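You operate a simulated robot arm through the tools that you are given. There is no shell and no other tool.

You are at the controls of a simulated robot arm. One attempt, no reset.

Task
Take the grey rubber roll and put it on the top of the pipe vise. Then count the black-banded pipes on the counter top, then put as many of the gauge blocks from the counter top on top of the grey spool there. Then fetch the green tin and set it on the small steel table behind the fence. Then shut the yellow drawer. Then open the middle grey drawer, take the blue magnet from there and put it on the firebrick pad, then shut the drawer. Then take the orange rod canister from the top of the blue table and leave it on the demagnetiser top. Do these in the order given. Set down upright: orange rod canister.
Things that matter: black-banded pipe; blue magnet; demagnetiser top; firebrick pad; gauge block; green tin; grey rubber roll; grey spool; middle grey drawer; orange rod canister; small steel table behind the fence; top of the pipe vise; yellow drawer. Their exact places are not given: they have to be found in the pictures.

Only the result counts: the job must be done as asked and must still hold three seconds after the hand-in. Knocking over, shifting, dropping, spilling or breaking anything else fails it.

Robot
A 6-joint arm with a two-finger gripper on a trunk, on a base that drives. Base frame: it is fixed to the floor where the robot stands at the start and does not move with it; the origin is under the middle of the robot, x ahead of it, y to its left, z up. Readings come in m, rad, newtons and seconds.
Its first joint turns from -2.897 to 2.897 rad. Places, roughly: black-banded pipe [-3.25, 1, 1]; blue magnet [-3.25, 1.5, 0.5]; demagnetiser top (33x19 cm) [-3.52, 0.1, 0.96]; firebrick pad [-3.4, 0.7, 0.9]; gauge block [-3.75, 0.75, 1]; green tin [-3.5, 0.5, 1]; grey rubber roll (7x7x6 cm) [1.1, -2.4, 0.5]; grey spool [-3.75, 0.25, 1]; middle grey drawer [-3.1, 1.5, 0.5]; orange rod canister [-0.5, 3, 1]; small steel table behind the fence (15x44 cm) [-0.96, -3.12, 0.84]; top of the pipe vise (29x20 cm) [1.1, -2.4, 0.88]; yellow drawer [-3.3, 0.1, 0.7]. Payload 1.71 kg.
The tool frame sits at the grasp point between the pads (the TCP): z along the fingers, y along the line on which they close. The tips reach 0.02 m beyond it. The gripper opens to 0.096 m. The gripper's body begins 0.113 m behind the TCP.
Orientation is told as [roll, pitch, yaw] about the base's x, y, z axes, in that order, counted from this pose: with the fingers straight down and closing along the base's y, the tool's x points along the base's -x, its y along +y and its z along -z.

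Tools
- The arm moves only by the tool send_rows. Its argument "plan" is a list of rows, each an object (a shift or turn left out is 0, a gripper value left out holds the last) with "dp": the shift along the base's x, y, z in m, a list of three; "rot": the turn, a rotation vector about the base's x, y, z in rad, a list of three. In form: [{"dp": [tx, ty, tz], "rot": [ax, ay, az]}, ...]. A call has 1 to 20 rows; each row is the pose to reach, as a shift and turn from the pose commanded when the call began. "claw" is the closure in counts, from 0 (fully open) to 255 (shut), set as the call begins (left out, the last holds). Rows are played at 5 a second. More than 0.05 m and 0.15 rad between two rows, or a gripper value outside its range, and nothing of the call is played. A pose out of reach is approached as far as the arm can. The call stops where the force on the tool passes 40 N (or 10 N more than at its start, if that is more) or the arm is blocked; 0.2 s more then pass. The fingers move at their own pace (about 0.045 m/s each) and stop on an object; they squeeze with about 33 N. The grip force told is the motor's: it shows also when the fingers shut on nothing. Time passes only in rows, and 0.2 s behind the last, so rows that repeat a pose let the fingers close. It gives the time, the measured TCP pose, the force on the tool (base axes), the opening and the grip force at its end, in the units of the frame above (readings bear some noise), with the torque about the TCP (base axes, N m) and any sound that the robot's microphone picked up.
- Cameras (640 x 400 px; columns grow to the right, rows downward): "scene" is now at [0.0752, 0.1907, 1.4296]; the picture's right is [-0.29, -0.96, 0.00], its down [-0.63, 0.18, -0.76] and it looks along [0.72, -0.22, -0.65] (base axes); focal length 255 px, centre (320, 200). "wrist" rides on the gripper at [0.066, 0.014, -0.145] in the tool frame; the picture's right is [-0.21, 0.98, 0.00], its down [-0.88, -0.18, -0.45] and it looks along [-0.44, -0.09, 0.90] (tool axes); focal length 275 px, centre (320, 200).
- snapshot(camera): a new picture of that camera. The clock stands still meanwhile.
- slide_trunk(by): slides the trunk up (or, below 0, down) by that many m; the arm and the scene camera ride with it, the base frame stays. It gives what a move gives, with no picture.
- base_move(legs): drives the robot by 1 to 6 legs, each [ahead, turn to the left] in m and rad, along the robot's own axes; the way and the turn of a leg run together, so that a leg with both is an arc; at most 1.5 m and 3.142 rad a leg. The arm and the cameras ride along, it lands a little off, and it stops where it bumps. It gives what a move gives.
- turn_head(pan, tilt): turns the head with the scene camera to pan (to the left, within 2.496 rad either way) and tilt (down, from -0.506 to 1.204), counted from straight ahead of the robot. It gives what a move gives.
- point_at(camera, pixels): for up to 12 pixels [column, row] of the newest picture of that camera ("zoom" is the newest enlarged one), the place [x, y, z] in the base frame of the surface seen there, good to about 0.003 m. The clock stands still meanwhile.
- enlarge(camera, box): a new picture of the part [left, top, right, bottom] of that camera's present view, enlarged. The clock stands still meanwhile.
- finish_job(): hands the job in; it is judged then, once.

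Open the gripper and draw the arm clear of the work before you hand the job in, unless the task says otherwise.

The tools are called after ">>>" as a command line: name --argument value ..., lists and objects as JSON in quotes. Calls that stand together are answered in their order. send_rows: Moves the arm, as the interface text tells. Its arguments: {"type":"object","properties":{"plan":{"type":"array"},"claw":{"type":"number"}},"required":["plan"]} The other tools are called the same way: slide_trunk (by) slides the trunk up or down; base_move (legs) drives the base; turn_head (pan, tilt) turns the head that bears the scene camera; snapshot (camera) takes a picture; point_at (camera, pixels) gives the place of the surface under pixels of a picture; enlarge (camera, box) takes an enlarged picture of a part of a camera's view; finish_job () hands the job in.

At the start:

```text
clock: 0.0
eef_pos: [0.7107, -0.2315, 0.7715]
tool_rot: [0.001, 0.001, -0.002]
contact_force: [-1.0, -0.6, 0.2]
torque: [0.02, 0.04, -0.03]
grip_width: 0.0959
finger_force: 0.1
trunk travel left (down, up): [-0.025, 0.365]
robot x, y, heading: [0.0018, 0.0007, -0.006]
head pan, tilt: [-0.291, 0.698]
```

scene: 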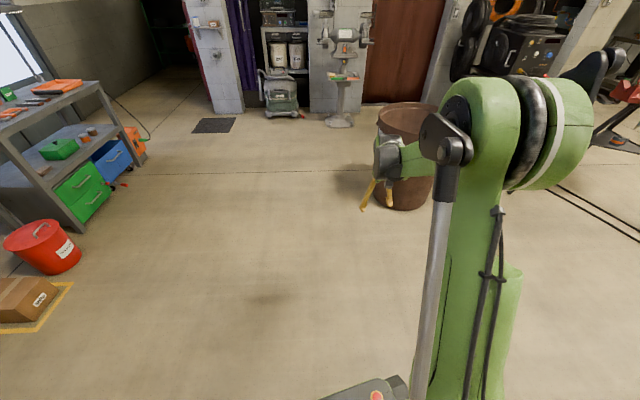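
wrist: 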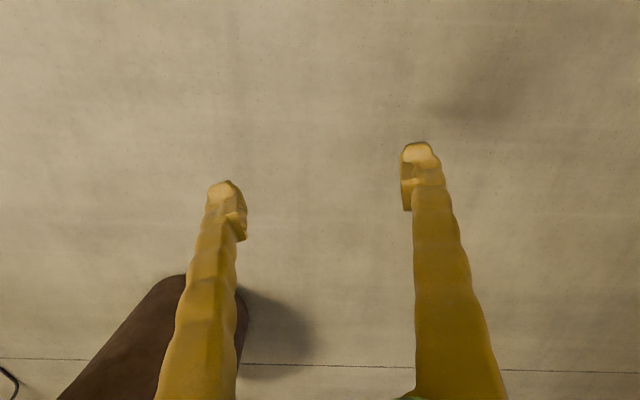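

I start by looking around: the grey rubber roll is to the right-front (about [1.1, -2.4]). I turn the head that way.

>>> turn_head --pan -1.15 --tilt 0.45

>>> snapshot --camera "scene"

```text
clock: 1.2
eef_pos: [0.7001, -0.2311, 0.7807]
tool_rot: [0.0, -0.014, -0.001]
contact_force: [0.3, -0.2, 0.1]
torque: [-0.03, 0.01, -0.02]
grip_width: 0.0959
finger_force: 0.2
trunk travel left (down, up): [-0.025, 0.365]
robot x, y, heading: [0.0014, 0.0034, -0.003]
head pan, tilt: [-1.15, 0.45]
```

```text
taken
```

scene: 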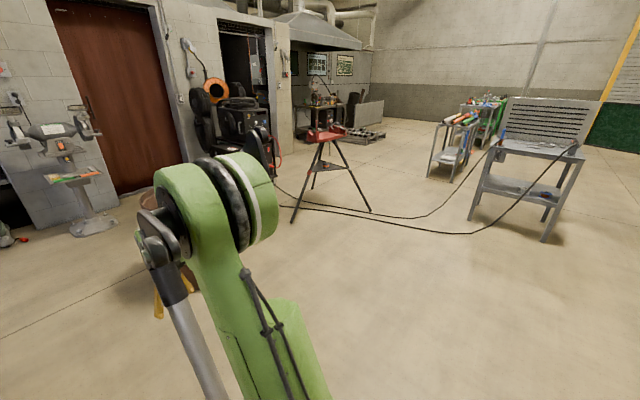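

The red tripod pipe vise stands at about pixel (325,150), with a small tray under it. I enlarge it to find the grey rubber roll.

>>> enlarge --camera "scene" --box '[270, 110, 390, 230]'

>>> turn_head --pan -2.2 --tilt 0.4

>>> snapshot --camera "scene"

>>> turn_head --pan 2.45 --tilt 0.4

>>> snapshot --camera "scene"

>>> turn_head --pan 1.4 --tilt 0.4

>>> snapshot --camera "scene"

```text
3.33 times, centred on (330, 170) of scene
```

zoom: 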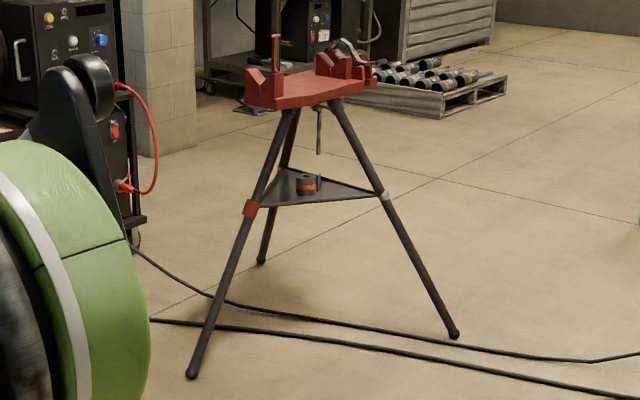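

```text
clock: 2.5
eef_pos: [0.6994, -0.2313, 0.7816]
tool_rot: [-0.002, -0.014, -0.003]
contact_force: [-0.5, -0.8, 0.0]
torque: [-0.03, 0.05, -0.01]
grip_width: 0.0958
finger_force: 0.1
trunk travel left (down, up): [-0.025, 0.365]
robot x, y, heading: [-0.0016, 0.0027, -0.003]
head pan, tilt: [-2.201, 0.4]
```

```text
taken
```

scene: 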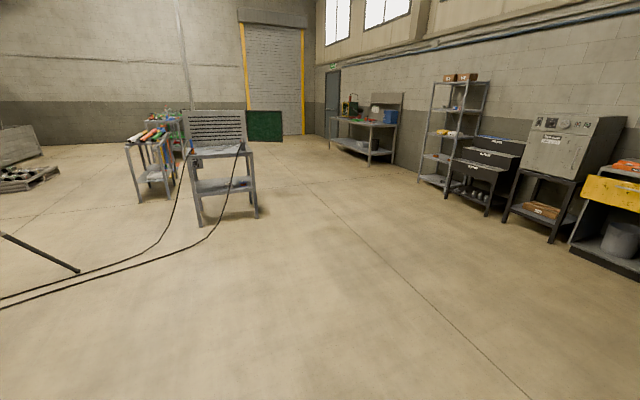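

```text
clock: 6.2
eef_pos: [0.7001, -0.231, 0.7804]
tool_rot: [-0.001, -0.014, -0.001]
contact_force: [1.0, -0.6, 0.3]
torque: [0.0, -0.01, -0.03]
grip_width: 0.0962
finger_force: 0.1
trunk travel left (down, up): [-0.025, 0.365]
robot x, y, heading: [0.0003, 0.0041, -0.005]
head pan, tilt: [2.45, 0.4]
```

```text
taken
```

scene: 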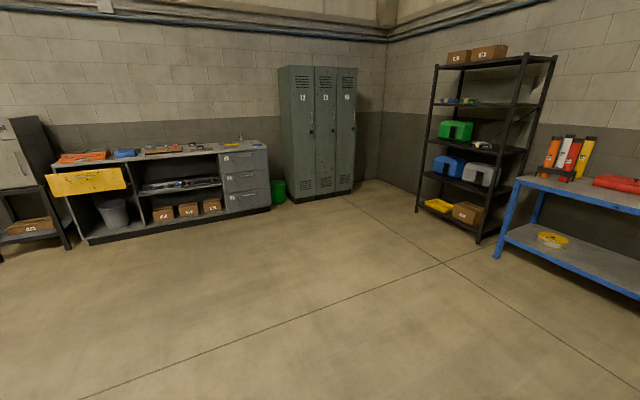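

```text
clock: 7.5
eef_pos: [0.7001, -0.2302, 0.7816]
tool_rot: [-0.002, -0.014, -0.001]
contact_force: [0.3, -0.1, -0.7]
torque: [-0.02, 0.0, 0.01]
grip_width: 0.0961
finger_force: 0.1
trunk travel left (down, up): [-0.025, 0.365]
robot x, y, heading: [0.001, 0.0044, 0.003]
head pan, tilt: [1.4, 0.4]
```

```text
taken
```

scene: 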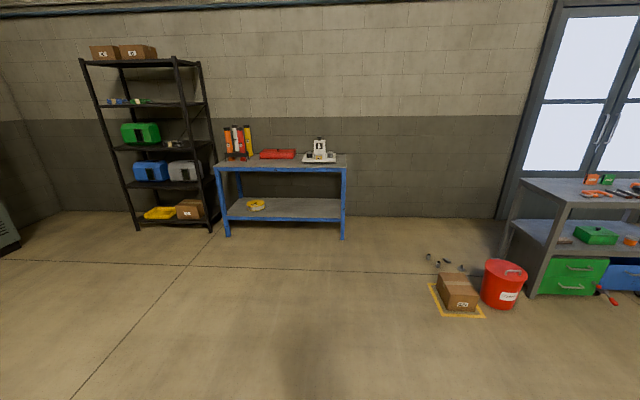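

The overview shows counter with yellow drawer at back-left, blue table at left, vise tripod to the right. I turn the head back to the vise and measure it.

>>> turn_head --pan -1.15 --tilt 0.45

>>> enlarge --camera "scene" --box '[280, 115, 380, 225]'

```text
clock: 9.8
eef_pos: [0.6995, -0.2319, 0.7812]
tool_rot: [0.0, -0.014, -0.001]
contact_force: [-1.0, -0.4, -0.4]
torque: [0.01, 0.03, 0.01]
grip_width: 0.0961
finger_force: 0.2
trunk travel left (down, up): [-0.025, 0.365]
robot x, y, heading: [-0.0038, 0.0019, -0.001]
head pan, tilt: [-1.15, 0.45]
```

```text
3.64 times, centred on (330, 170) of scene
```

zoom: 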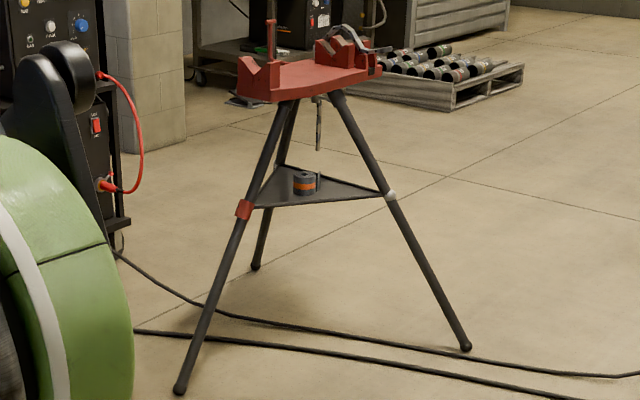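

The roll (dark with an orange band) sits on the tray at zoom (304,183), with the front legs at (183,388) and (465,345). I measure the key points.

>>> point_at --camera "zoom" --pixels '[[304, 174], [304, 190], [270, 195], [180, 388], [466, 346], [256, 267], [245, 209], [391, 195], [320, 75], [255, 78], [350, 60], [283, 168]]'

```text
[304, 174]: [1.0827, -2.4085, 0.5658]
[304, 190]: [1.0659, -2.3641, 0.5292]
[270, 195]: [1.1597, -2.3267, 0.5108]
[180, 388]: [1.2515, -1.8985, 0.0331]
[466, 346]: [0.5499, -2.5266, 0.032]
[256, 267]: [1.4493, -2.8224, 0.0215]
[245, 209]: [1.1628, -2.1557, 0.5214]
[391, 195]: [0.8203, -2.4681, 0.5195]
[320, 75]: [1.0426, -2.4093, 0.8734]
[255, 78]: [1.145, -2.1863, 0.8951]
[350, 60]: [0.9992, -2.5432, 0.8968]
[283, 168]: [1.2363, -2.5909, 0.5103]
```

Roll centre ≈ [1.08,-2.395], top 0.566; front legs leave an opening facing the robot along direction about (0.67,-0.74). I first draw the arm in to a compact pose before driving.

>>> send_rows --plan '[{"dp": [-0.02, 0.03, 0.01]}, {"dp": [-0.04, 0.06, 0.03]}, {"dp": [-0.07, 0.09, 0.045]}, {"dp": [-0.09, 0.12, 0.06]}, {"dp": [-0.12, 0.15, 0.075]}, {"dp": [-0.14, 0.18, 0.09]}, {"dp": [-0.17, 0.21, 0.105]}, {"dp": [-0.19, 0.23, 0.12]}]' --claw 0

>>> base_move --legs '[[0, -1.328], [0.85, 0], [0.85, 0], [0, 0.493]]'

>>> turn_head --pan 0 --tilt 0.6

>>> snapshot --camera "scene"

>>> snapshot --camera "wrist"

```text
clock: 11.6
eef_pos: [0.5092, -0.0022, 0.8999]
tool_rot: [-0.003, -0.015, -0.001]
contact_force: [0.0, 0.3, -0.6]
torque: [0.03, 0.08, 0.04]
grip_width: 0.0959
finger_force: 0.0
trunk travel left (down, up): [-0.025, 0.365]
robot x, y, heading: [0.0048, 0.0017, 0.001]
head pan, tilt: [-1.15, 0.45]
```

```text
clock: 30.4
eef_pos: [0.7259, -2.0536, 0.8999]
tool_rot: [-0.001, -0.014, -0.861]
contact_force: [0.8, -0.4, 0.1]
torque: [0.05, 0.0, 0.01]
grip_width: 0.0961
finger_force: 0.0
trunk travel left (down, up): [-0.025, 0.365]
robot x, y, heading: [0.3984, -1.6659, -0.856]
head pan, tilt: [-1.15, 0.45]
```

```text
clock: 31.8
eef_pos: [0.7172, -2.0461, 0.9066]
tool_rot: [0.002, -0.026, -0.859]
contact_force: [0.6, -0.6, -1.0]
torque: [0.09, 0.12, -0.01]
grip_width: 0.096
finger_force: 0.1
trunk travel left (down, up): [-0.025, 0.365]
robot x, y, heading: [0.3928, -1.6637, -0.859]
head pan, tilt: [0.0, 0.6]
```

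```text
taken
```

scene: 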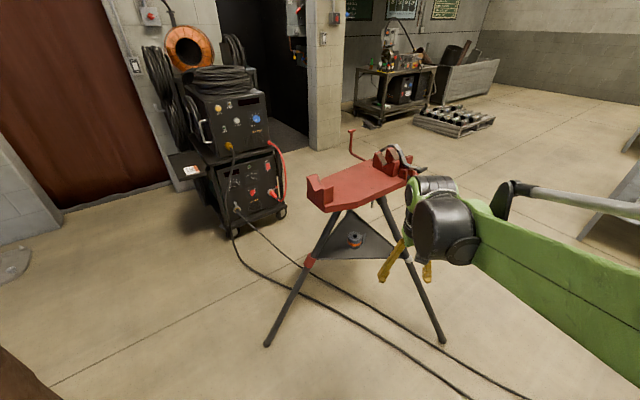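

```text
taken
```

wrist: 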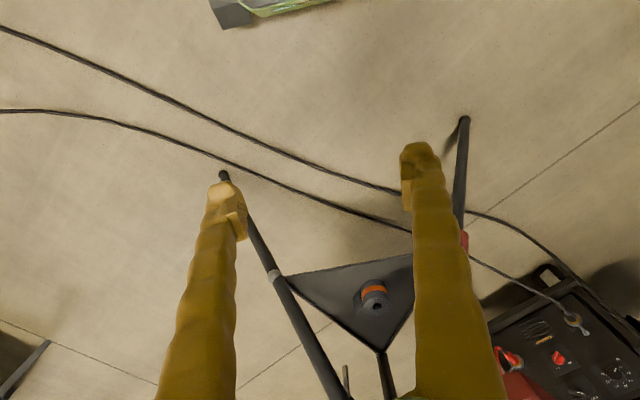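

I'm at (0.39,-1.66) heading -0.86 facing the vise; the roll is visible at scene (356,239). I enlarge to measure the roll, top plate and legs accurately.

>>> enlarge --camera "scene" --box '[260, 120, 460, 260]'

```text
2.86 times, centred on (360, 190) of scene
```

zoom: 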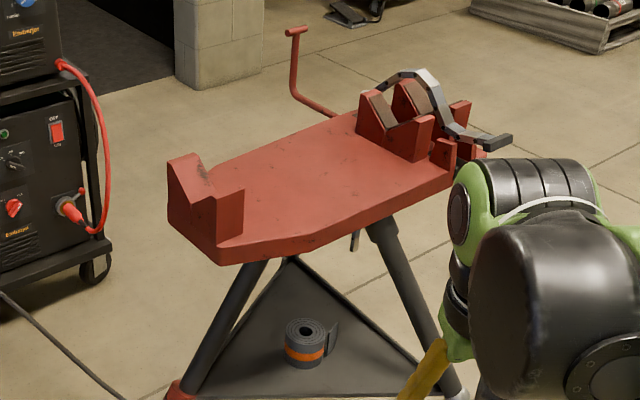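

The roll is upright with a small tail at zoom (332,337). I measure it and the plate corners.

>>> point_at --camera "zoom" --pixels '[[295, 322], [318, 323], [305, 358], [288, 345], [322, 350], [332, 330], [270, 385], [300, 200], [225, 240], [245, 195], [360, 130], [430, 160]]'

>>> point_at --camera "zoom" --pixels '[[220, 262], [320, 250], [450, 190], [210, 160], [375, 215], [355, 240], [200, 355], [430, 350], [440, 395], [175, 390], [295, 35], [360, 122]]'

```text
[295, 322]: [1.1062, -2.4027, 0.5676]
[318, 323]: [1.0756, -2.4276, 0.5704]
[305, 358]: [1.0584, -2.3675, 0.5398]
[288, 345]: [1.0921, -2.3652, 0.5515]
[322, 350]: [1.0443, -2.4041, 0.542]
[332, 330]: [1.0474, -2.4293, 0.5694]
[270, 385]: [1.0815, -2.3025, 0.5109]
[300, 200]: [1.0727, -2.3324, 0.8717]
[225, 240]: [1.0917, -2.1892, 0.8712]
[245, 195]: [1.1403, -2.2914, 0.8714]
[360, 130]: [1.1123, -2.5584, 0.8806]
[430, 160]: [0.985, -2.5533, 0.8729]
```

```text
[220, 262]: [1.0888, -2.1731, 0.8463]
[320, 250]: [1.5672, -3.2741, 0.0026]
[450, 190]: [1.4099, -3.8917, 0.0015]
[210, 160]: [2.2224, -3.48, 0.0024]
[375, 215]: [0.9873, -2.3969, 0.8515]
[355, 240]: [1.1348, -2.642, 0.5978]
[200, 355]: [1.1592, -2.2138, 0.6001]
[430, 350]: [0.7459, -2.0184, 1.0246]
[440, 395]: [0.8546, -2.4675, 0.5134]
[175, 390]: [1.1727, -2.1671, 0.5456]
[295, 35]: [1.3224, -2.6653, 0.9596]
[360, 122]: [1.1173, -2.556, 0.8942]
```

Roll centre ≈ (1.08,-2.40), z 0.51–0.57; plate top z 0.872. I tilt the tool about 0.95 rad forward and move to a pre-grasp pose 0.22 m back along the tool axis, below the plate height.

>>> send_rows --plan '[{"dp": [0.024, -0.0217, -0.0243], "rot": [-0.0715, -0.0617, 0]}, {"dp": [0.0488, -0.0433, -0.0486], "rot": [-0.143, -0.1234, 0]}, {"dp": [0.0732, -0.065, -0.0729], "rot": [-0.2145, -0.1851, 0]}, {"dp": [0.0976, -0.0866, -0.0972], "rot": [-0.286, -0.2468, 0]}, {"dp": [0.122, -0.1083, -0.1215], "rot": [-0.3575, -0.3085, 0]}, {"dp": [0.1464, -0.13, -0.1458], "rot": [-0.429, -0.3702, 0]}, {"dp": [0.1708, -0.1516, -0.1701], "rot": [-0.5005, -0.4319, 0]}, {"dp": [0.1952, -0.1732, -0.1944], "rot": [-0.572, -0.4936, 0]}, {"dp": [0.2196, -0.195, -0.2187], "rot": [-0.6435, -0.5553, 0]}, {"dp": [0.244, -0.2165, -0.243], "rot": [-0.715, -0.617, 0]}, {"dp": [0.244, -0.2165, -0.243], "rot": [-0.715, -0.617, 0]}]' --claw 0

>>> snapshot --camera "wrist"

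>>> snapshot --camera "scene"

```text
clock: 34.2
eef_pos: [0.9602, -2.2618, 0.6644]
tool_rot: [-0.002, -0.974, -0.858]
contact_force: [0.0, 0.5, -0.9]
torque: [0.0, -0.03, -0.01]
grip_width: 0.0959
finger_force: 0.0
trunk travel left (down, up): [-0.025, 0.365]
robot x, y, heading: [0.3952, -1.6679, -0.857]
head pan, tilt: [0.0, 0.6]
```

```text
taken
```

wrist: 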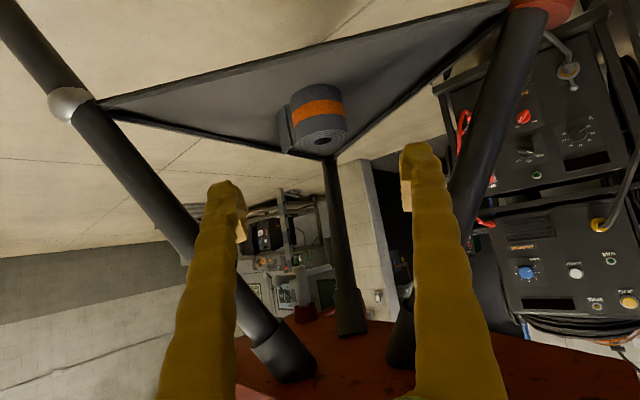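

```text
taken
```

scene: 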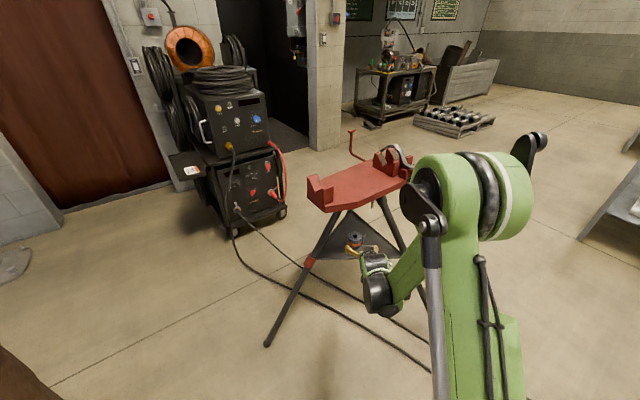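

Pose reached. The wrist view (upside down) shows the roll at about (312,118). I measure its top face and sides.

>>> point_at --camera "wrist" --pixels '[[300, 139], [320, 128], [340, 139], [318, 148], [320, 137], [346, 115], [296, 130], [284, 130], [315, 95], [284, 110], [320, 115], [345, 140]]'

```text
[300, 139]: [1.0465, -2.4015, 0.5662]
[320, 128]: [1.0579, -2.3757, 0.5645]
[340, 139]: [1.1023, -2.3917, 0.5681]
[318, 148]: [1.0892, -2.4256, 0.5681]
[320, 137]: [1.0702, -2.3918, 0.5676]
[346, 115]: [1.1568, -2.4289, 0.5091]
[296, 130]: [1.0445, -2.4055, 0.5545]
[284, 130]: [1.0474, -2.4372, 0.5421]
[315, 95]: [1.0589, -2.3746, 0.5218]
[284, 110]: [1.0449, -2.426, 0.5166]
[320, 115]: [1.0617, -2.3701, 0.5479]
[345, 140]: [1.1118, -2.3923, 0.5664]
```

I enlarge the wrist view of the roll to see how its tail lies before choosing the closing direction.

>>> enlarge --camera "wrist" --box '[250, 70, 380, 170]'

>>> enlarge --camera "scene" --box '[325, 215, 385, 260]'

```text
4.00 times, centred on (315, 120) of wrist
```

zoom: 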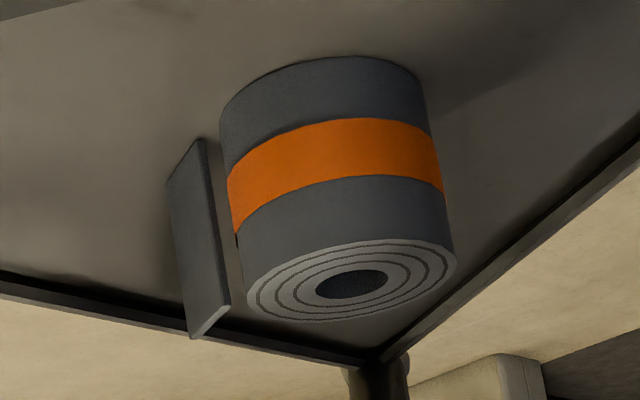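

```text
8.89 times, centred on (355, 238) of scene
```

zoom: 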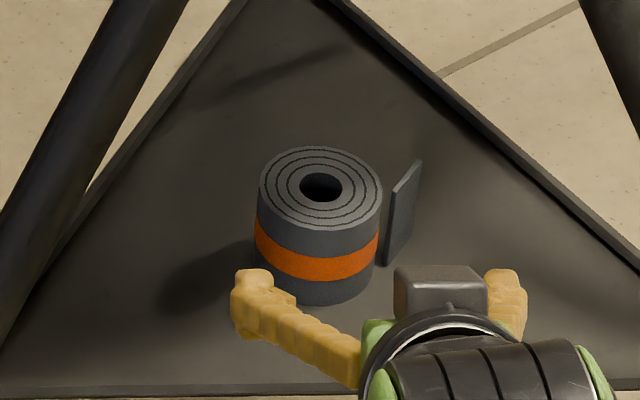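

The tail is a thin vertical slab on the roll's right side. I measure its front and back edges from this zoom.

>>> point_at --camera "zoom" --pixels '[[397, 192], [419, 166], [390, 255], [410, 225], [388, 200], [405, 185], [262, 190], [320, 150], [380, 185], [320, 225], [375, 265], [320, 187]]'

```text
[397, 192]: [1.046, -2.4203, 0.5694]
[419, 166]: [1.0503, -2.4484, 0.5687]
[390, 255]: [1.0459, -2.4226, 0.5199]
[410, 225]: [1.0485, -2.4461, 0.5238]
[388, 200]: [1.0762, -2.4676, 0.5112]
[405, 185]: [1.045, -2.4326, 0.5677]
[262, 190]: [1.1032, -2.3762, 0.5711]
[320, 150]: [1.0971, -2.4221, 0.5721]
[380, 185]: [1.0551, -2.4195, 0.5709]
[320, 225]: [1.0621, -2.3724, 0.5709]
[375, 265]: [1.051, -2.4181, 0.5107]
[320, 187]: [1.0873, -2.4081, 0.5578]
```

The tail slab is tangent on the roll's -x side running along -y, so closing nearly along base x is best. I yaw the tool to about -1.3 rad and shift the pre-grasp accordingly (passing leg A with ~3 cm clearance).

>>> send_rows --plan '[{"dp": [0.012, 0.012, 0.0], "rot": [0, 0, -0.09]}, {"dp": [0.028, 0.025, -0.004], "rot": [0, 0, -0.18]}, {"dp": [0.043, 0.03, -0.007], "rot": [0, 0, -0.27]}, {"dp": [0.058, 0.032, -0.01], "rot": [0, 0, -0.36]}, {"dp": [0.073, 0.032, -0.011], "rot": [0, 0, -0.44]}, {"dp": [0.073, 0.032, -0.011], "rot": [0, 0, -0.44]}]'

>>> snapshot --camera "wrist"

>>> snapshot --camera "scene"

```text
clock: 35.6
eef_pos: [1.0336, -2.23, 0.6531]
tool_rot: [-0.002, -0.972, -1.298]
contact_force: [0.0, 0.1, 1.0]
torque: [0.03, -0.01, -0.01]
grip_width: 0.096
finger_force: 0.0
trunk travel left (down, up): [-0.025, 0.365]
robot x, y, heading: [0.396, -1.6687, -0.856]
head pan, tilt: [0.0, 0.6]
```

```text
taken
```

wrist: 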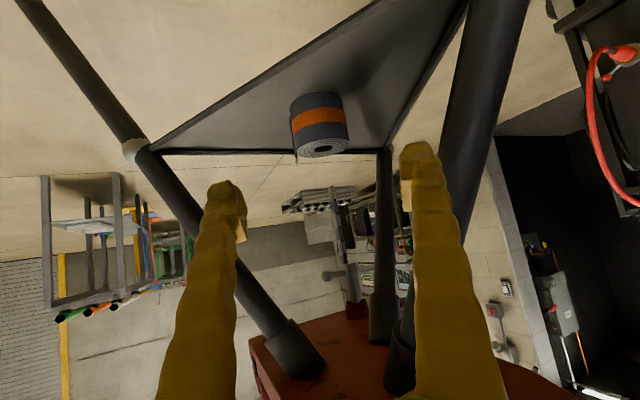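

```text
taken
```

scene: 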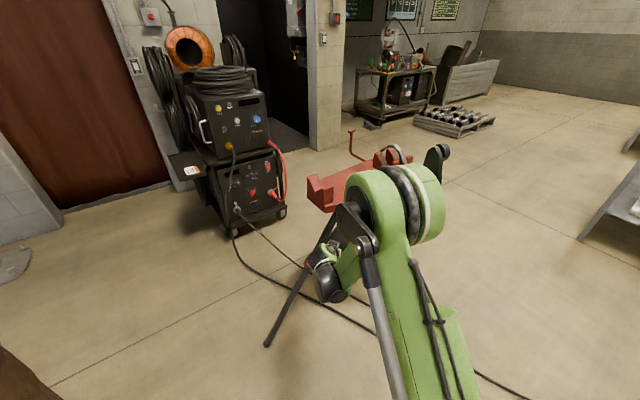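

Good alignment: the roll (320,125) lies between the fingers. I advance 0.2 m along the tool axis to straddle it, then check.

>>> send_rows --plan '[{"dp": [0.0088, -0.0318, -0.0226]}, {"dp": [0.0176, -0.0636, -0.0452]}, {"dp": [0.0265, -0.0954, -0.0678]}, {"dp": [0.0353, -0.1272, -0.0904]}, {"dp": [0.041, -0.148, -0.105]}, {"dp": [0.0441, -0.159, -0.113]}]'

>>> snapshot --camera "wrist"

```text
clock: 37.0
eef_pos: [1.0784, -2.3868, 0.5401]
tool_rot: [0.0, -0.972, -1.295]
contact_force: [-0.1, 0.1, -0.4]
torque: [0.01, 0.03, -0.01]
grip_width: 0.0958
finger_force: 0.1
trunk travel left (down, up): [-0.025, 0.365]
robot x, y, heading: [0.3966, -1.6685, -0.858]
head pan, tilt: [0.0, 0.6]
```

```text
taken
```

wrist: 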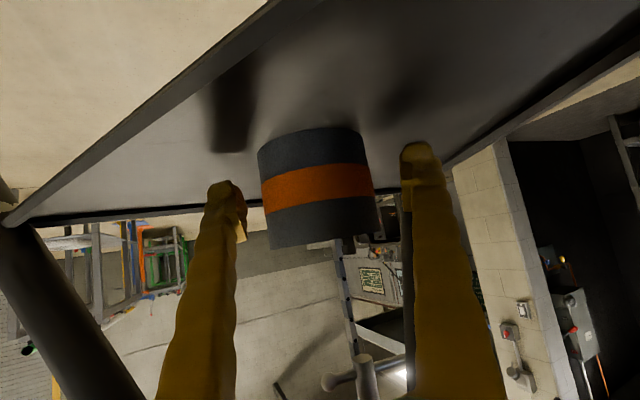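

The roll is straddled by the fingers, not touching. I close the gripper now.

>>> send_rows --plan '[{"dp": [0, 0, 0]}, {"dp": [0, 0, 0]}, {"dp": [0, 0, 0]}, {"dp": [0, 0, 0]}, {"dp": [0, 0, 0]}, {"dp": [0, 0, 0]}]' --claw 255

>>> snapshot --camera "wrist"

```text
clock: 38.4
eef_pos: [1.0785, -2.3862, 0.5404]
tool_rot: [-0.003, -0.972, -1.296]
contact_force: [-2.7, -1.3, 2.2]
torque: [-0.14, 0.16, -0.04]
grip_width: 0.0651
finger_force: 33.1
trunk travel left (down, up): [-0.025, 0.365]
robot x, y, heading: [0.3945, -1.6675, -0.859]
head pan, tilt: [0.0, 0.6]
```

```text
taken
```

wrist: 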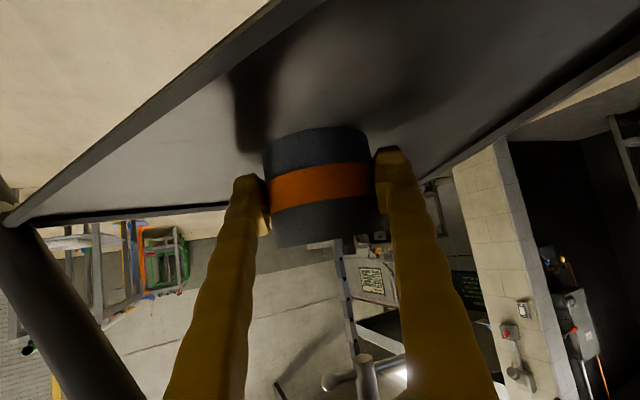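

Gripped at 0.065 m with full grip force. I lift 2 cm, back out along the approach line, and then rise outside the plate's footprint.

>>> send_rows --plan '[{"dp": [0, 0, 0.02]}, {"dp": [-0.011, 0.04, 0.05]}, {"dp": [-0.022, 0.08, 0.078]}, {"dp": [-0.033, 0.12, 0.106]}, {"dp": [-0.044, 0.159, 0.133]}, {"dp": [-0.07, 0.195, 0.14]}, {"dp": [-0.1, 0.23, 0.147]}, {"dp": [-0.14, 0.26, 0.155]}, {"dp": [-0.1785, 0.286, 0.16]}, {"dp": [-0.1785, 0.286, 0.205]}, {"dp": [-0.1785, 0.286, 0.25]}, {"dp": [-0.1785, 0.286, 0.295]}, {"dp": [-0.1785, 0.286, 0.34]}, {"dp": [-0.1785, 0.286, 0.385]}, {"dp": [-0.1785, 0.286, 0.43]}, {"dp": [-0.1785, 0.286, 0.46]}]'

>>> snapshot --camera "wrist"

>>> snapshot --camera "scene"

```text
refused: row 2 steps farther than a row can; nothing moved
```

```text
taken
```

wrist: 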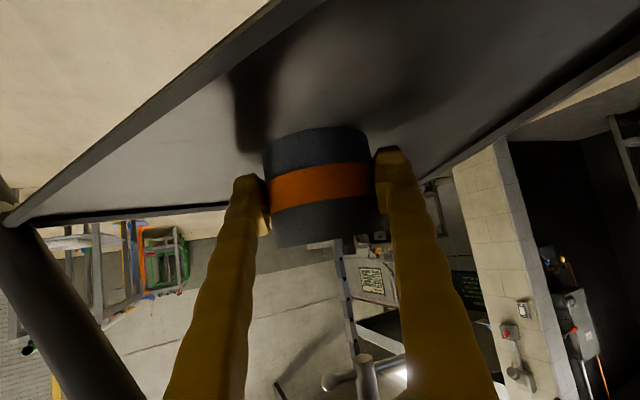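

```text
taken
```

scene: 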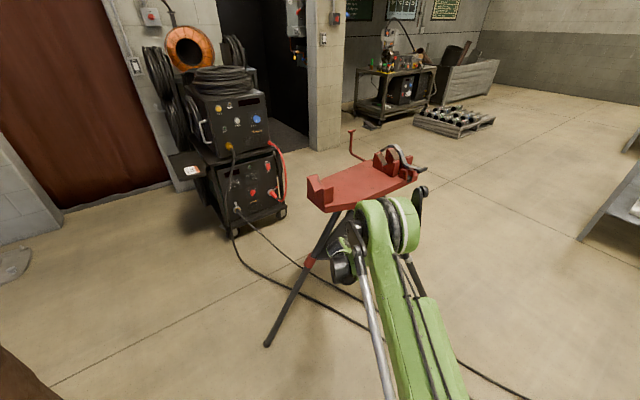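

The call was refused because row 2 stepped slightly over 5 cm. I resend with smaller steps.

>>> send_rows --plan '[{"dp": [0, 0, 0.02]}, {"dp": [-0.009, 0.032, 0.043]}, {"dp": [-0.018, 0.065, 0.066]}, {"dp": [-0.027, 0.098, 0.089]}, {"dp": [-0.036, 0.13, 0.112]}, {"dp": [-0.044, 0.159, 0.133]}, {"dp": [-0.07, 0.195, 0.14]}, {"dp": [-0.1, 0.23, 0.147]}, {"dp": [-0.138, 0.258, 0.155]}, {"dp": [-0.1785, 0.283, 0.16]}, {"dp": [-0.1785, 0.286, 0.205]}, {"dp": [-0.1785, 0.286, 0.25]}, {"dp": [-0.1785, 0.286, 0.295]}, {"dp": [-0.1785, 0.286, 0.34]}, {"dp": [-0.1785, 0.286, 0.385]}, {"dp": [-0.1785, 0.286, 0.43]}, {"dp": [-0.1785, 0.286, 0.46]}]'

>>> snapshot --camera "wrist"

>>> snapshot --camera "scene"

```text
clock: 42.0
eef_pos: [0.9006, -2.1021, 1.0002]
tool_rot: [-0.002, -0.973, -1.296]
contact_force: [0.5, -0.8, -1.9]
torque: [0.03, 0.04, 0.02]
grip_width: 0.0652
finger_force: 33.2
trunk travel left (down, up): [-0.025, 0.365]
robot x, y, heading: [0.3962, -1.6667, -0.855]
head pan, tilt: [0.0, 0.6]
```

```text
taken
```

wrist: 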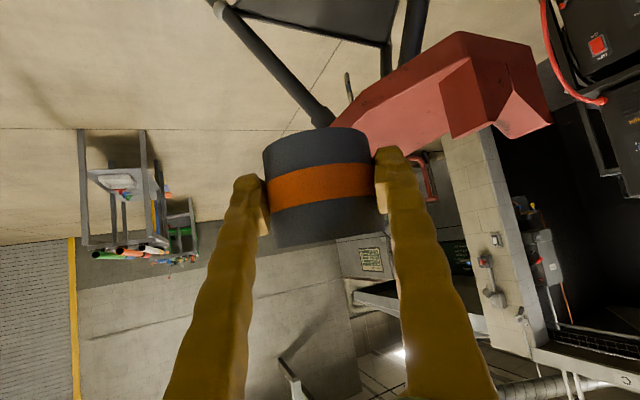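

```text
taken
```

scene: 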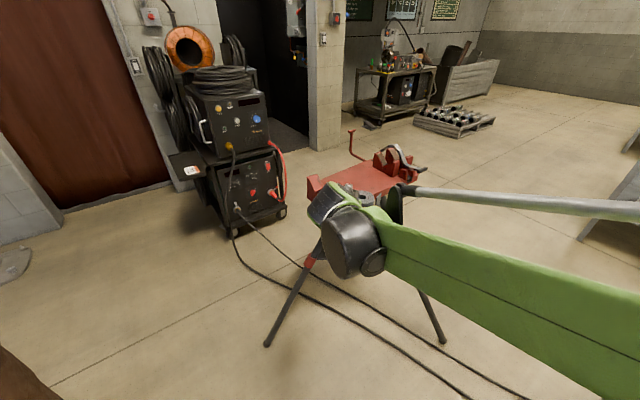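

The roll is held firmly. I yaw the tool back by 0.4 rad while moving over the plate's clear middle at z≈1.0, then lower to 0.93.

>>> send_rows --plan '[{"dp": [0.024, -0.037, 0], "rot": [0, 0, 0.057]}, {"dp": [0.048, -0.0745, 0], "rot": [0, 0, 0.114]}, {"dp": [0.0726, -0.112, 0], "rot": [0, 0, 0.171]}, {"dp": [0.0968, -0.149, 0], "rot": [0, 0, 0.228]}, {"dp": [0.121, -0.1865, 0], "rot": [0, 0, 0.285]}, {"dp": [0.145, -0.224, 0], "rot": [0, 0, 0.342]}, {"dp": [0.1695, -0.261, 0], "rot": [0, 0, 0.4]}, {"dp": [0.1695, -0.261, -0.035], "rot": [0, 0, 0.4]}, {"dp": [0.1695, -0.261, -0.07], "rot": [0, 0, 0.4]}, {"dp": [0.1695, -0.261, -0.07], "rot": [0, 0, 0.4]}]'

>>> snapshot --camera "wrist"

>>> snapshot --camera "scene"

```text
clock: 44.2
eef_pos: [1.069, -2.3624, 0.9292]
tool_rot: [-0.002, -0.972, -0.898]
contact_force: [0.4, 0.2, -0.9]
torque: [0.02, 0.03, -0.02]
grip_width: 0.0655
finger_force: 33.0
trunk travel left (down, up): [-0.025, 0.365]
robot x, y, heading: [0.3989, -1.6708, -0.862]
head pan, tilt: [0.0, 0.6]
```

```text
taken
```

wrist: 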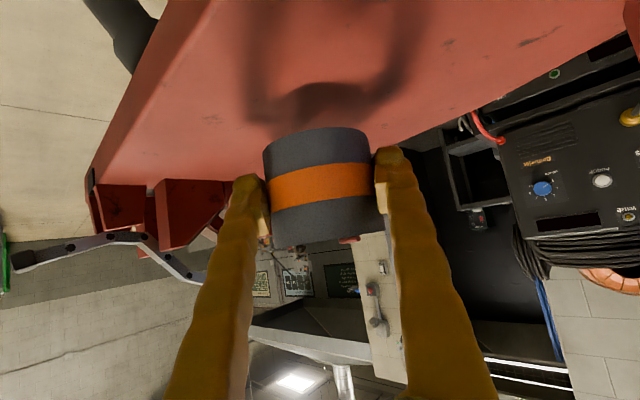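

```text
taken
```

scene: 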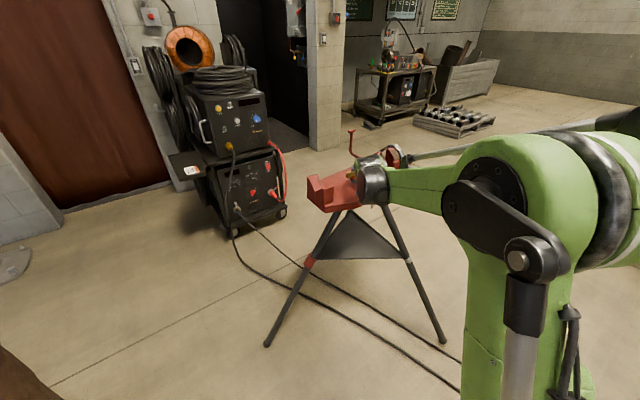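

The roll is over the clear red plate. I lower gently to the plate and watch the force.

>>> send_rows --plan '[{"dp": [0, 0, -0.008]}, {"dp": [0, 0, -0.016]}, {"dp": [0, 0, -0.022]}, {"dp": [0, 0, -0.024]}, {"dp": [0, 0, -0.0255]}, {"dp": [0, 0, -0.027]}, {"dp": [0, 0, -0.027]}]'

>>> snapshot --camera "wrist"

```text
clock: 45.8
eef_pos: [1.0687, -2.3639, 0.9021]
tool_rot: [-0.001, -0.972, -0.897]
contact_force: [-0.4, 0.4, -1.2]
torque: [-0.01, 0.03, 0.02]
grip_width: 0.0651
finger_force: 33.2
trunk travel left (down, up): [-0.025, 0.365]
robot x, y, heading: [0.4, -1.6753, -0.858]
head pan, tilt: [0.0, 0.6]
```

```text
taken
```

wrist: 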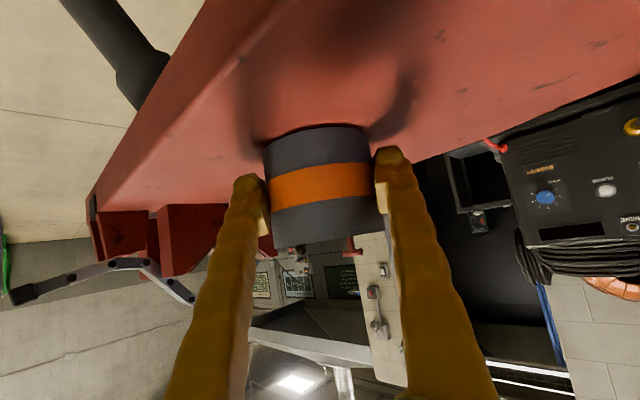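

No contact yet (force z about −1 N, the weight). I lower a few mm more in 1 mm steps.

>>> send_rows --plan '[{"dp": [0, 0, -0.001]}, {"dp": [0, 0, -0.002]}, {"dp": [0, 0, -0.0025]}, {"dp": [0, 0, -0.0025]}]'

```text
clock: 46.8
eef_pos: [1.0693, -2.3636, 0.902]
tool_rot: [-0.002, -0.974, -0.897]
contact_force: [0.9, -5.4, 7.1]
torque: [-0.49, 0.1, 0.06]
grip_width: 0.0652
finger_force: 33.3
trunk travel left (down, up): [-0.025, 0.365]
robot x, y, heading: [0.3944, -1.6686, -0.855]
head pan, tilt: [0.0, 0.6]
```

Contact now (7 N up). I open the gripper and then back off along the tool axis.

>>> send_rows --plan '[{"dp": [0, 0, 0]}, {"dp": [0, 0, 0]}, {"dp": [0, 0, 0]}, {"dp": [0, 0, 0]}, {"dp": [0, 0, 0.0]}]' --claw 0

>>> snapshot --camera "wrist"

```text
clock: 48.0
eef_pos: [1.0697, -2.3632, 0.8992]
tool_rot: [-0.002, -0.971, -0.896]
contact_force: [-0.2, -0.7, -0.4]
torque: [0.01, 0.01, 0.01]
grip_width: 0.096
finger_force: 0.0
trunk travel left (down, up): [-0.025, 0.365]
robot x, y, heading: [0.3967, -1.6662, -0.853]
head pan, tilt: [0.0, 0.6]
```

```text
taken
```

wrist: 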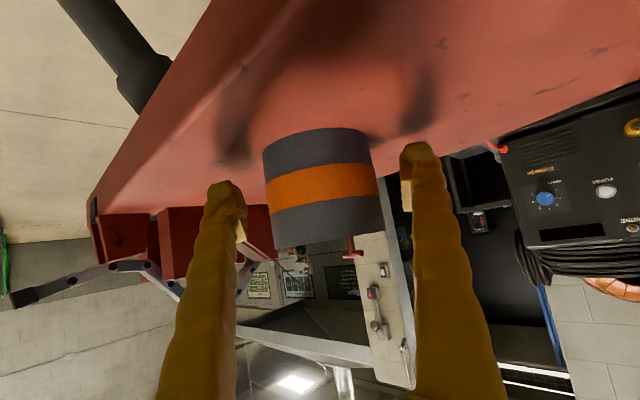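

The roll stands free on the plate. I retreat along the tool axis, then bring the tool back to pointing down in a compact pose.

>>> send_rows --plan '[{"dp": [-0.022, 0.0276, 0.0243]}, {"dp": [-0.044, 0.0551, 0.0486]}, {"dp": [-0.066, 0.083, 0.073]}, {"dp": [-0.088, 0.11, 0.097]}, {"dp": [-0.11, 0.138, 0.121]}, {"dp": [-0.132, 0.165, 0.146]}, {"dp": [-0.154, 0.193, 0.17]}, {"dp": [-0.178, 0.209, 0.161], "rot": [0.0923, 0.0738, 0]}, {"dp": [-0.202, 0.224, 0.1525], "rot": [0.1846, 0.1475, 0]}, {"dp": [-0.226, 0.24, 0.144], "rot": [0.277, 0.2213, 0]}, {"dp": [-0.25, 0.2555, 0.135], "rot": [0.369, 0.295, 0]}, {"dp": [-0.274, 0.271, 0.126], "rot": [0.4616, 0.369, 0]}, {"dp": [-0.298, 0.287, 0.1175], "rot": [0.554, 0.4425, 0]}, {"dp": [-0.322, 0.302, 0.109], "rot": [0.646, 0.516, 0]}, {"dp": [-0.346, 0.318, 0.1], "rot": [0.7385, 0.59, 0]}, {"dp": [-0.346, 0.318, 0.1], "rot": [0.7385, 0.59, 0]}]'

>>> snapshot --camera "scene"

```text
clock: 51.4
eef_pos: [0.7258, -2.0452, 1.0004]
tool_rot: [0.0, -0.025, -0.897]
contact_force: [0.8, 0.6, -0.4]
torque: [-0.01, 0.0, -0.02]
grip_width: 0.0959
finger_force: 0.1
trunk travel left (down, up): [-0.025, 0.365]
robot x, y, heading: [0.3946, -1.6672, -0.861]
head pan, tilt: [0.0, 0.6]
```

```text
taken
```

scene: 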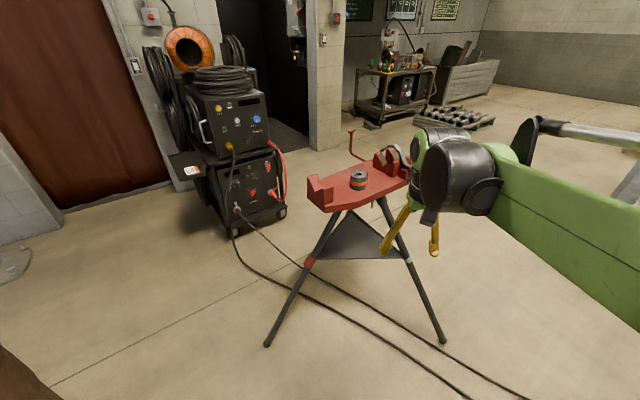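

The roll sits upright on the vise. Next I drive to the counter on the far side, stopping about 1.1 m before it, facing −x.

>>> base_move --legs '[[0, -3.0387], [1.1, 0], [1.1, 0], [1.1, 0], [0, 0.758]]'

>>> turn_head --pan 0 --tilt 0.5

>>> snapshot --camera "scene"

```text
clock: 87.7
eef_pos: [-2.6953, 0.4289, 0.9985]
tool_rot: [-0.002, -0.027, -3.121]
contact_force: [0.2, 0.2, 0.0]
torque: [0.01, -0.01, 0.04]
grip_width: 0.0959
finger_force: 0.1
trunk travel left (down, up): [-0.025, 0.365]
robot x, y, heading: [-2.1986, 0.4674, -3.084]
head pan, tilt: [0.0, 0.6]
```

```text
clock: 88.4
eef_pos: [-2.695, 0.4286, 1.0003]
tool_rot: [-0.001, -0.028, -3.12]
contact_force: [-1.6, -0.7, -0.5]
torque: [0.03, -0.3, 0.0]
grip_width: 0.0961
finger_force: 0.1
trunk travel left (down, up): [-0.025, 0.365]
robot x, y, heading: [-2.1943, 0.4637, -3.081]
head pan, tilt: [0.0, 0.499]
```

```text
taken
```

scene: 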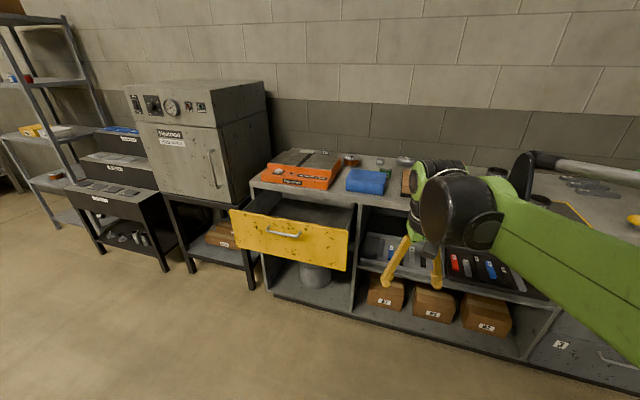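

I see the counter: yellow drawer open at left, orange device with (demagnetiser) at left, blue item, and more items behind the arm. I enlarge the visible part.

>>> enlarge --camera "scene" --box '[230, 140, 430, 265]'

>>> turn_head --pan -0.6 --tilt 0.5

>>> snapshot --camera "scene"

>>> snapshot --camera "wrist"

```text
3.20 times, centred on (330, 202) of scene
```

zoom: 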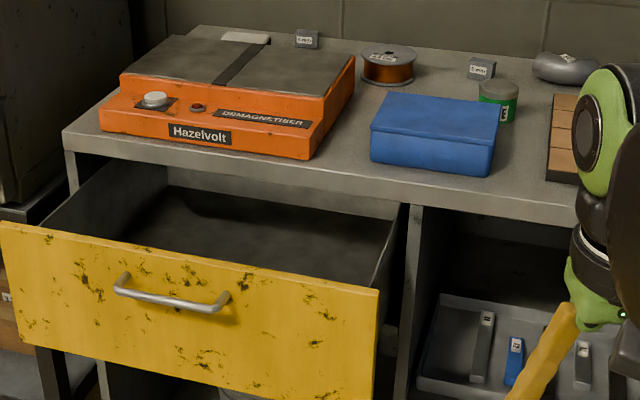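

```text
clock: 89.4
eef_pos: [-2.685, 0.4304, 1.0045]
tool_rot: [-0.002, -0.037, -3.12]
contact_force: [-0.5, -0.2, 0.9]
torque: [0.01, -0.19, 0.0]
grip_width: 0.096
finger_force: 0.0
trunk travel left (down, up): [-0.025, 0.365]
robot x, y, heading: [-2.195, 0.4636, -3.083]
head pan, tilt: [-0.6, 0.499]
```

```text
taken
```

scene: 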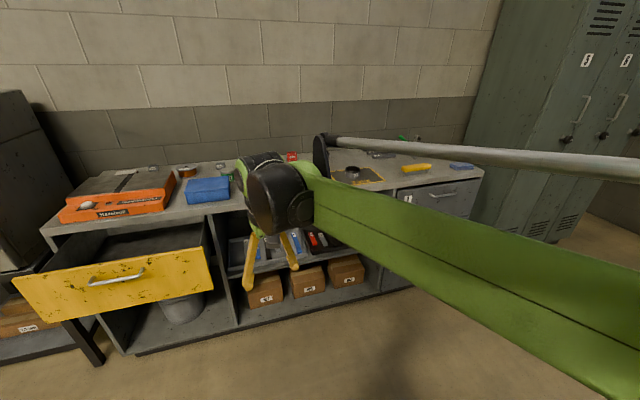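

```text
taken
```

wrist: 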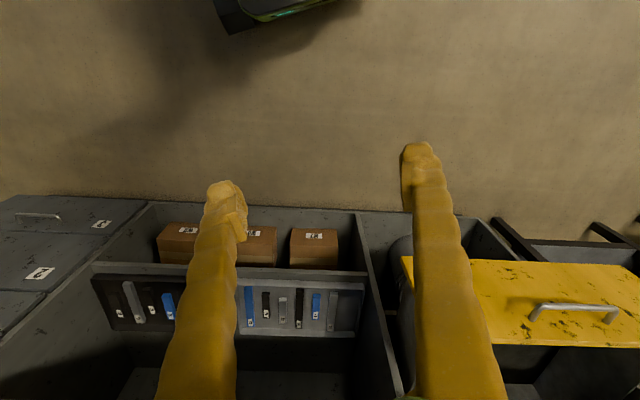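

The arm blocks the middle of the counter. I swing the arm about the robot's axis to its right side to clear the view.

>>> send_rows --plan '[{"dp": [-0.0009, 0.049, 0], "rot": [0, 0, -0.1]}, {"dp": [0.003, 0.0979, 0], "rot": [0, 0, -0.2]}, {"dp": [0.0118, 0.1462, 0], "rot": [0, 0, -0.3]}, {"dp": [0.0254, 0.1934, 0], "rot": [0, 0, -0.4]}, {"dp": [0.0437, 0.2389, 0], "rot": [0, 0, -0.5]}, {"dp": [0.0664, 0.2825, 0], "rot": [0, 0, -0.6]}, {"dp": [0.0933, 0.3235, 0], "rot": [0, 0, -0.7]}, {"dp": [0.1242, 0.3617, 0], "rot": [0, 0, -0.8]}, {"dp": [0.1587, 0.3966, 0], "rot": [0, 0, -0.9]}, {"dp": [0.1966, 0.4278, 0], "rot": [0, 0, -1.0]}, {"dp": [0.2374, 0.4551, 0], "rot": [0, 0, -1.1]}, {"dp": [0.2807, 0.4782, 0], "rot": [0, 0, -1.2]}, {"dp": [0.3261, 0.4969, 0], "rot": [0, 0, -1.3]}, {"dp": [0.3731, 0.5109, 0], "rot": [0, 0, -1.4]}, {"dp": [0.4213, 0.5202, 0], "rot": [0, 0, -1.5]}]'

>>> turn_head --pan -0.1 --tilt 0.5

>>> snapshot --camera "scene"

```text
clock: 92.6
eef_pos: [-2.2571, 0.9513, 1.0095]
tool_rot: [-0.003, -0.043, 1.66]
contact_force: [0.3, 0.0, 0.6]
torque: [-0.02, 0.07, 0.02]
grip_width: 0.0959
finger_force: 0.1
trunk travel left (down, up): [-0.025, 0.365]
robot x, y, heading: [-2.199, 0.4657, -3.079]
head pan, tilt: [-0.6, 0.499]
```

```text
clock: 93.5
eef_pos: [-2.2573, 0.9516, 1.0099]
tool_rot: [-0.001, -0.046, 1.663]
contact_force: [0.2, 0.1, 0.2]
torque: [-0.02, -0.02, 0.01]
grip_width: 0.0958
finger_force: 0.0
trunk travel left (down, up): [-0.025, 0.365]
robot x, y, heading: [-2.1939, 0.4657, -3.082]
head pan, tilt: [-0.099, 0.499]
```

```text
taken
```

scene: 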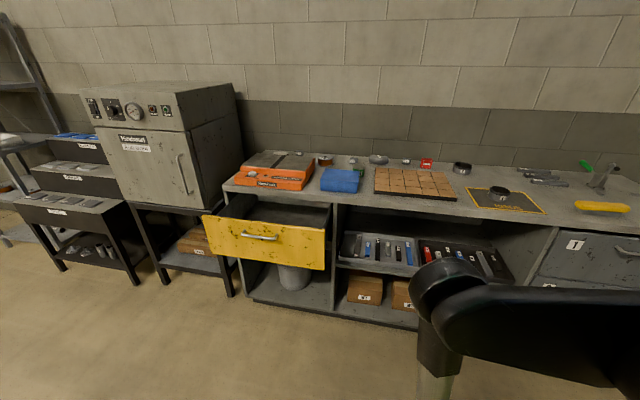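

Much better. The firebrick pad is at (415,183), the spools/blocks sit along the back. I enlarge the left and right halves of the counter.

>>> enlarge --camera "scene" --box '[230, 140, 390, 215]'

>>> enlarge --camera "scene" --box '[355, 140, 475, 215]'

>>> enlarge --camera "scene" --box '[440, 140, 640, 260]'

```text
4.00 times, centred on (310, 178) of scene
```

zoom: 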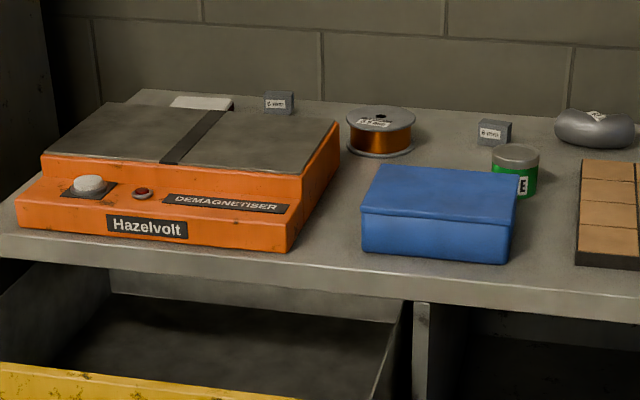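

```text
5.33 times, centred on (415, 178) of scene
```

zoom: 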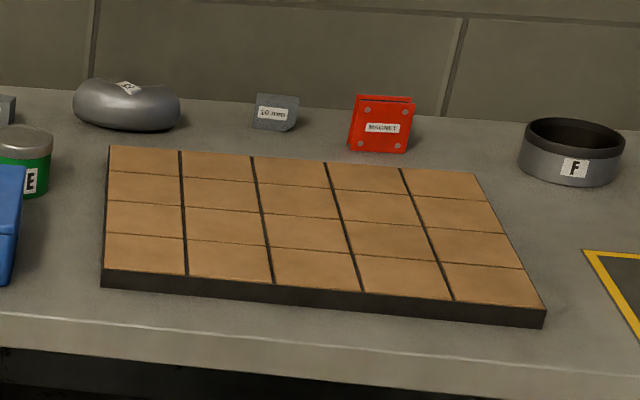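

```text
3.20 times, centred on (540, 200) of scene
```

zoom: 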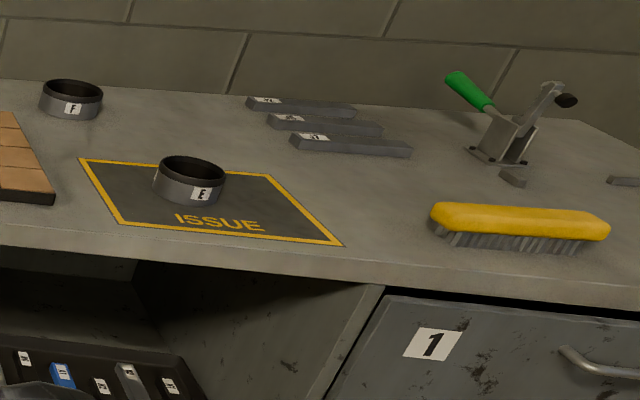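

I zoom further to read the bands and labels: the pipe-like rings F and E, the grey elbow, the gauge blocks and the spool.

>>> enlarge --camera "scene" --box '[445, 150, 525, 215]'

>>> enlarge --camera "scene" --box '[340, 145, 440, 195]'

>>> enlarge --camera "scene" --box '[290, 145, 370, 195]'

>>> enlarge --camera "scene" --box '[510, 150, 640, 225]'

```text
6.15 times, centred on (485, 182) of scene
```

zoom: 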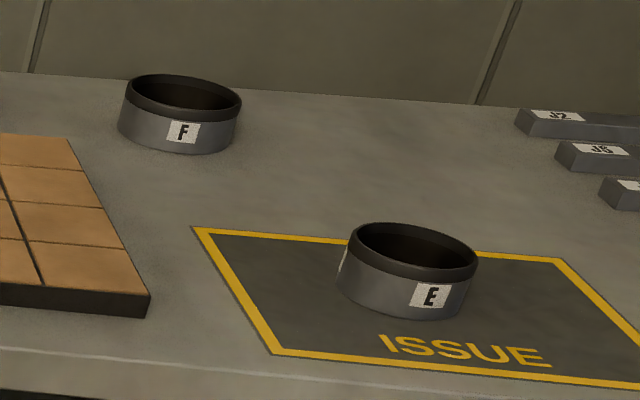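

```text
6.40 times, centred on (390, 170) of scene
```

zoom: 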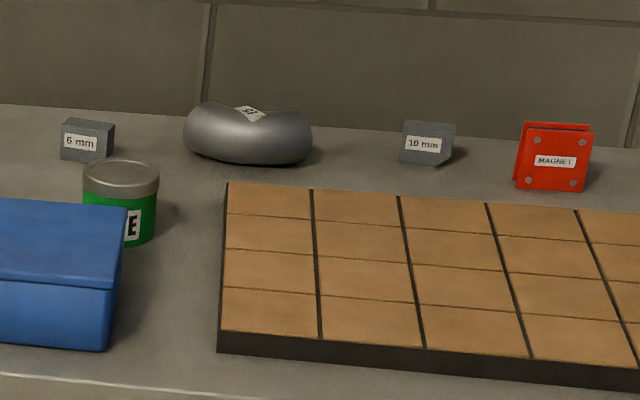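

```text
8.00 times, centred on (330, 170) of scene
```

zoom: 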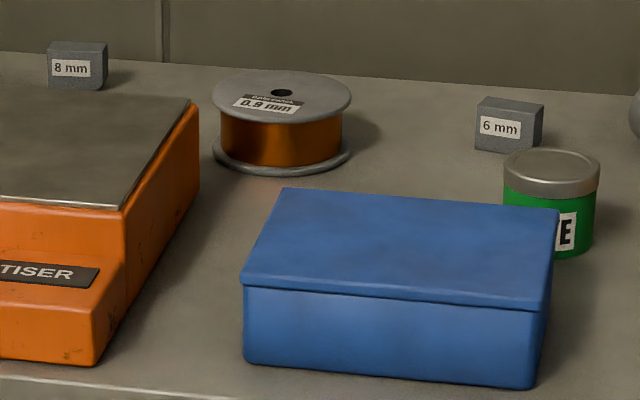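

```text
4.92 times, centred on (575, 188) of scene
```

zoom: 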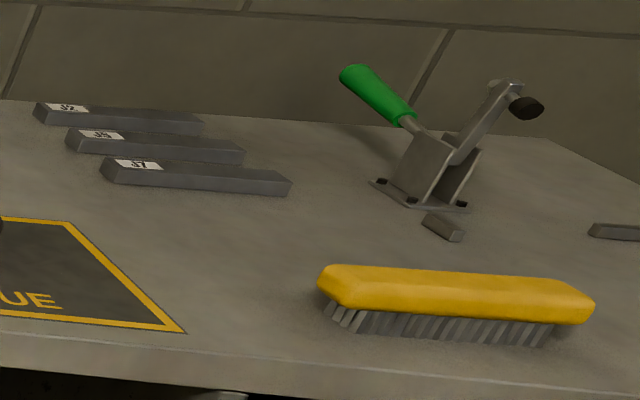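

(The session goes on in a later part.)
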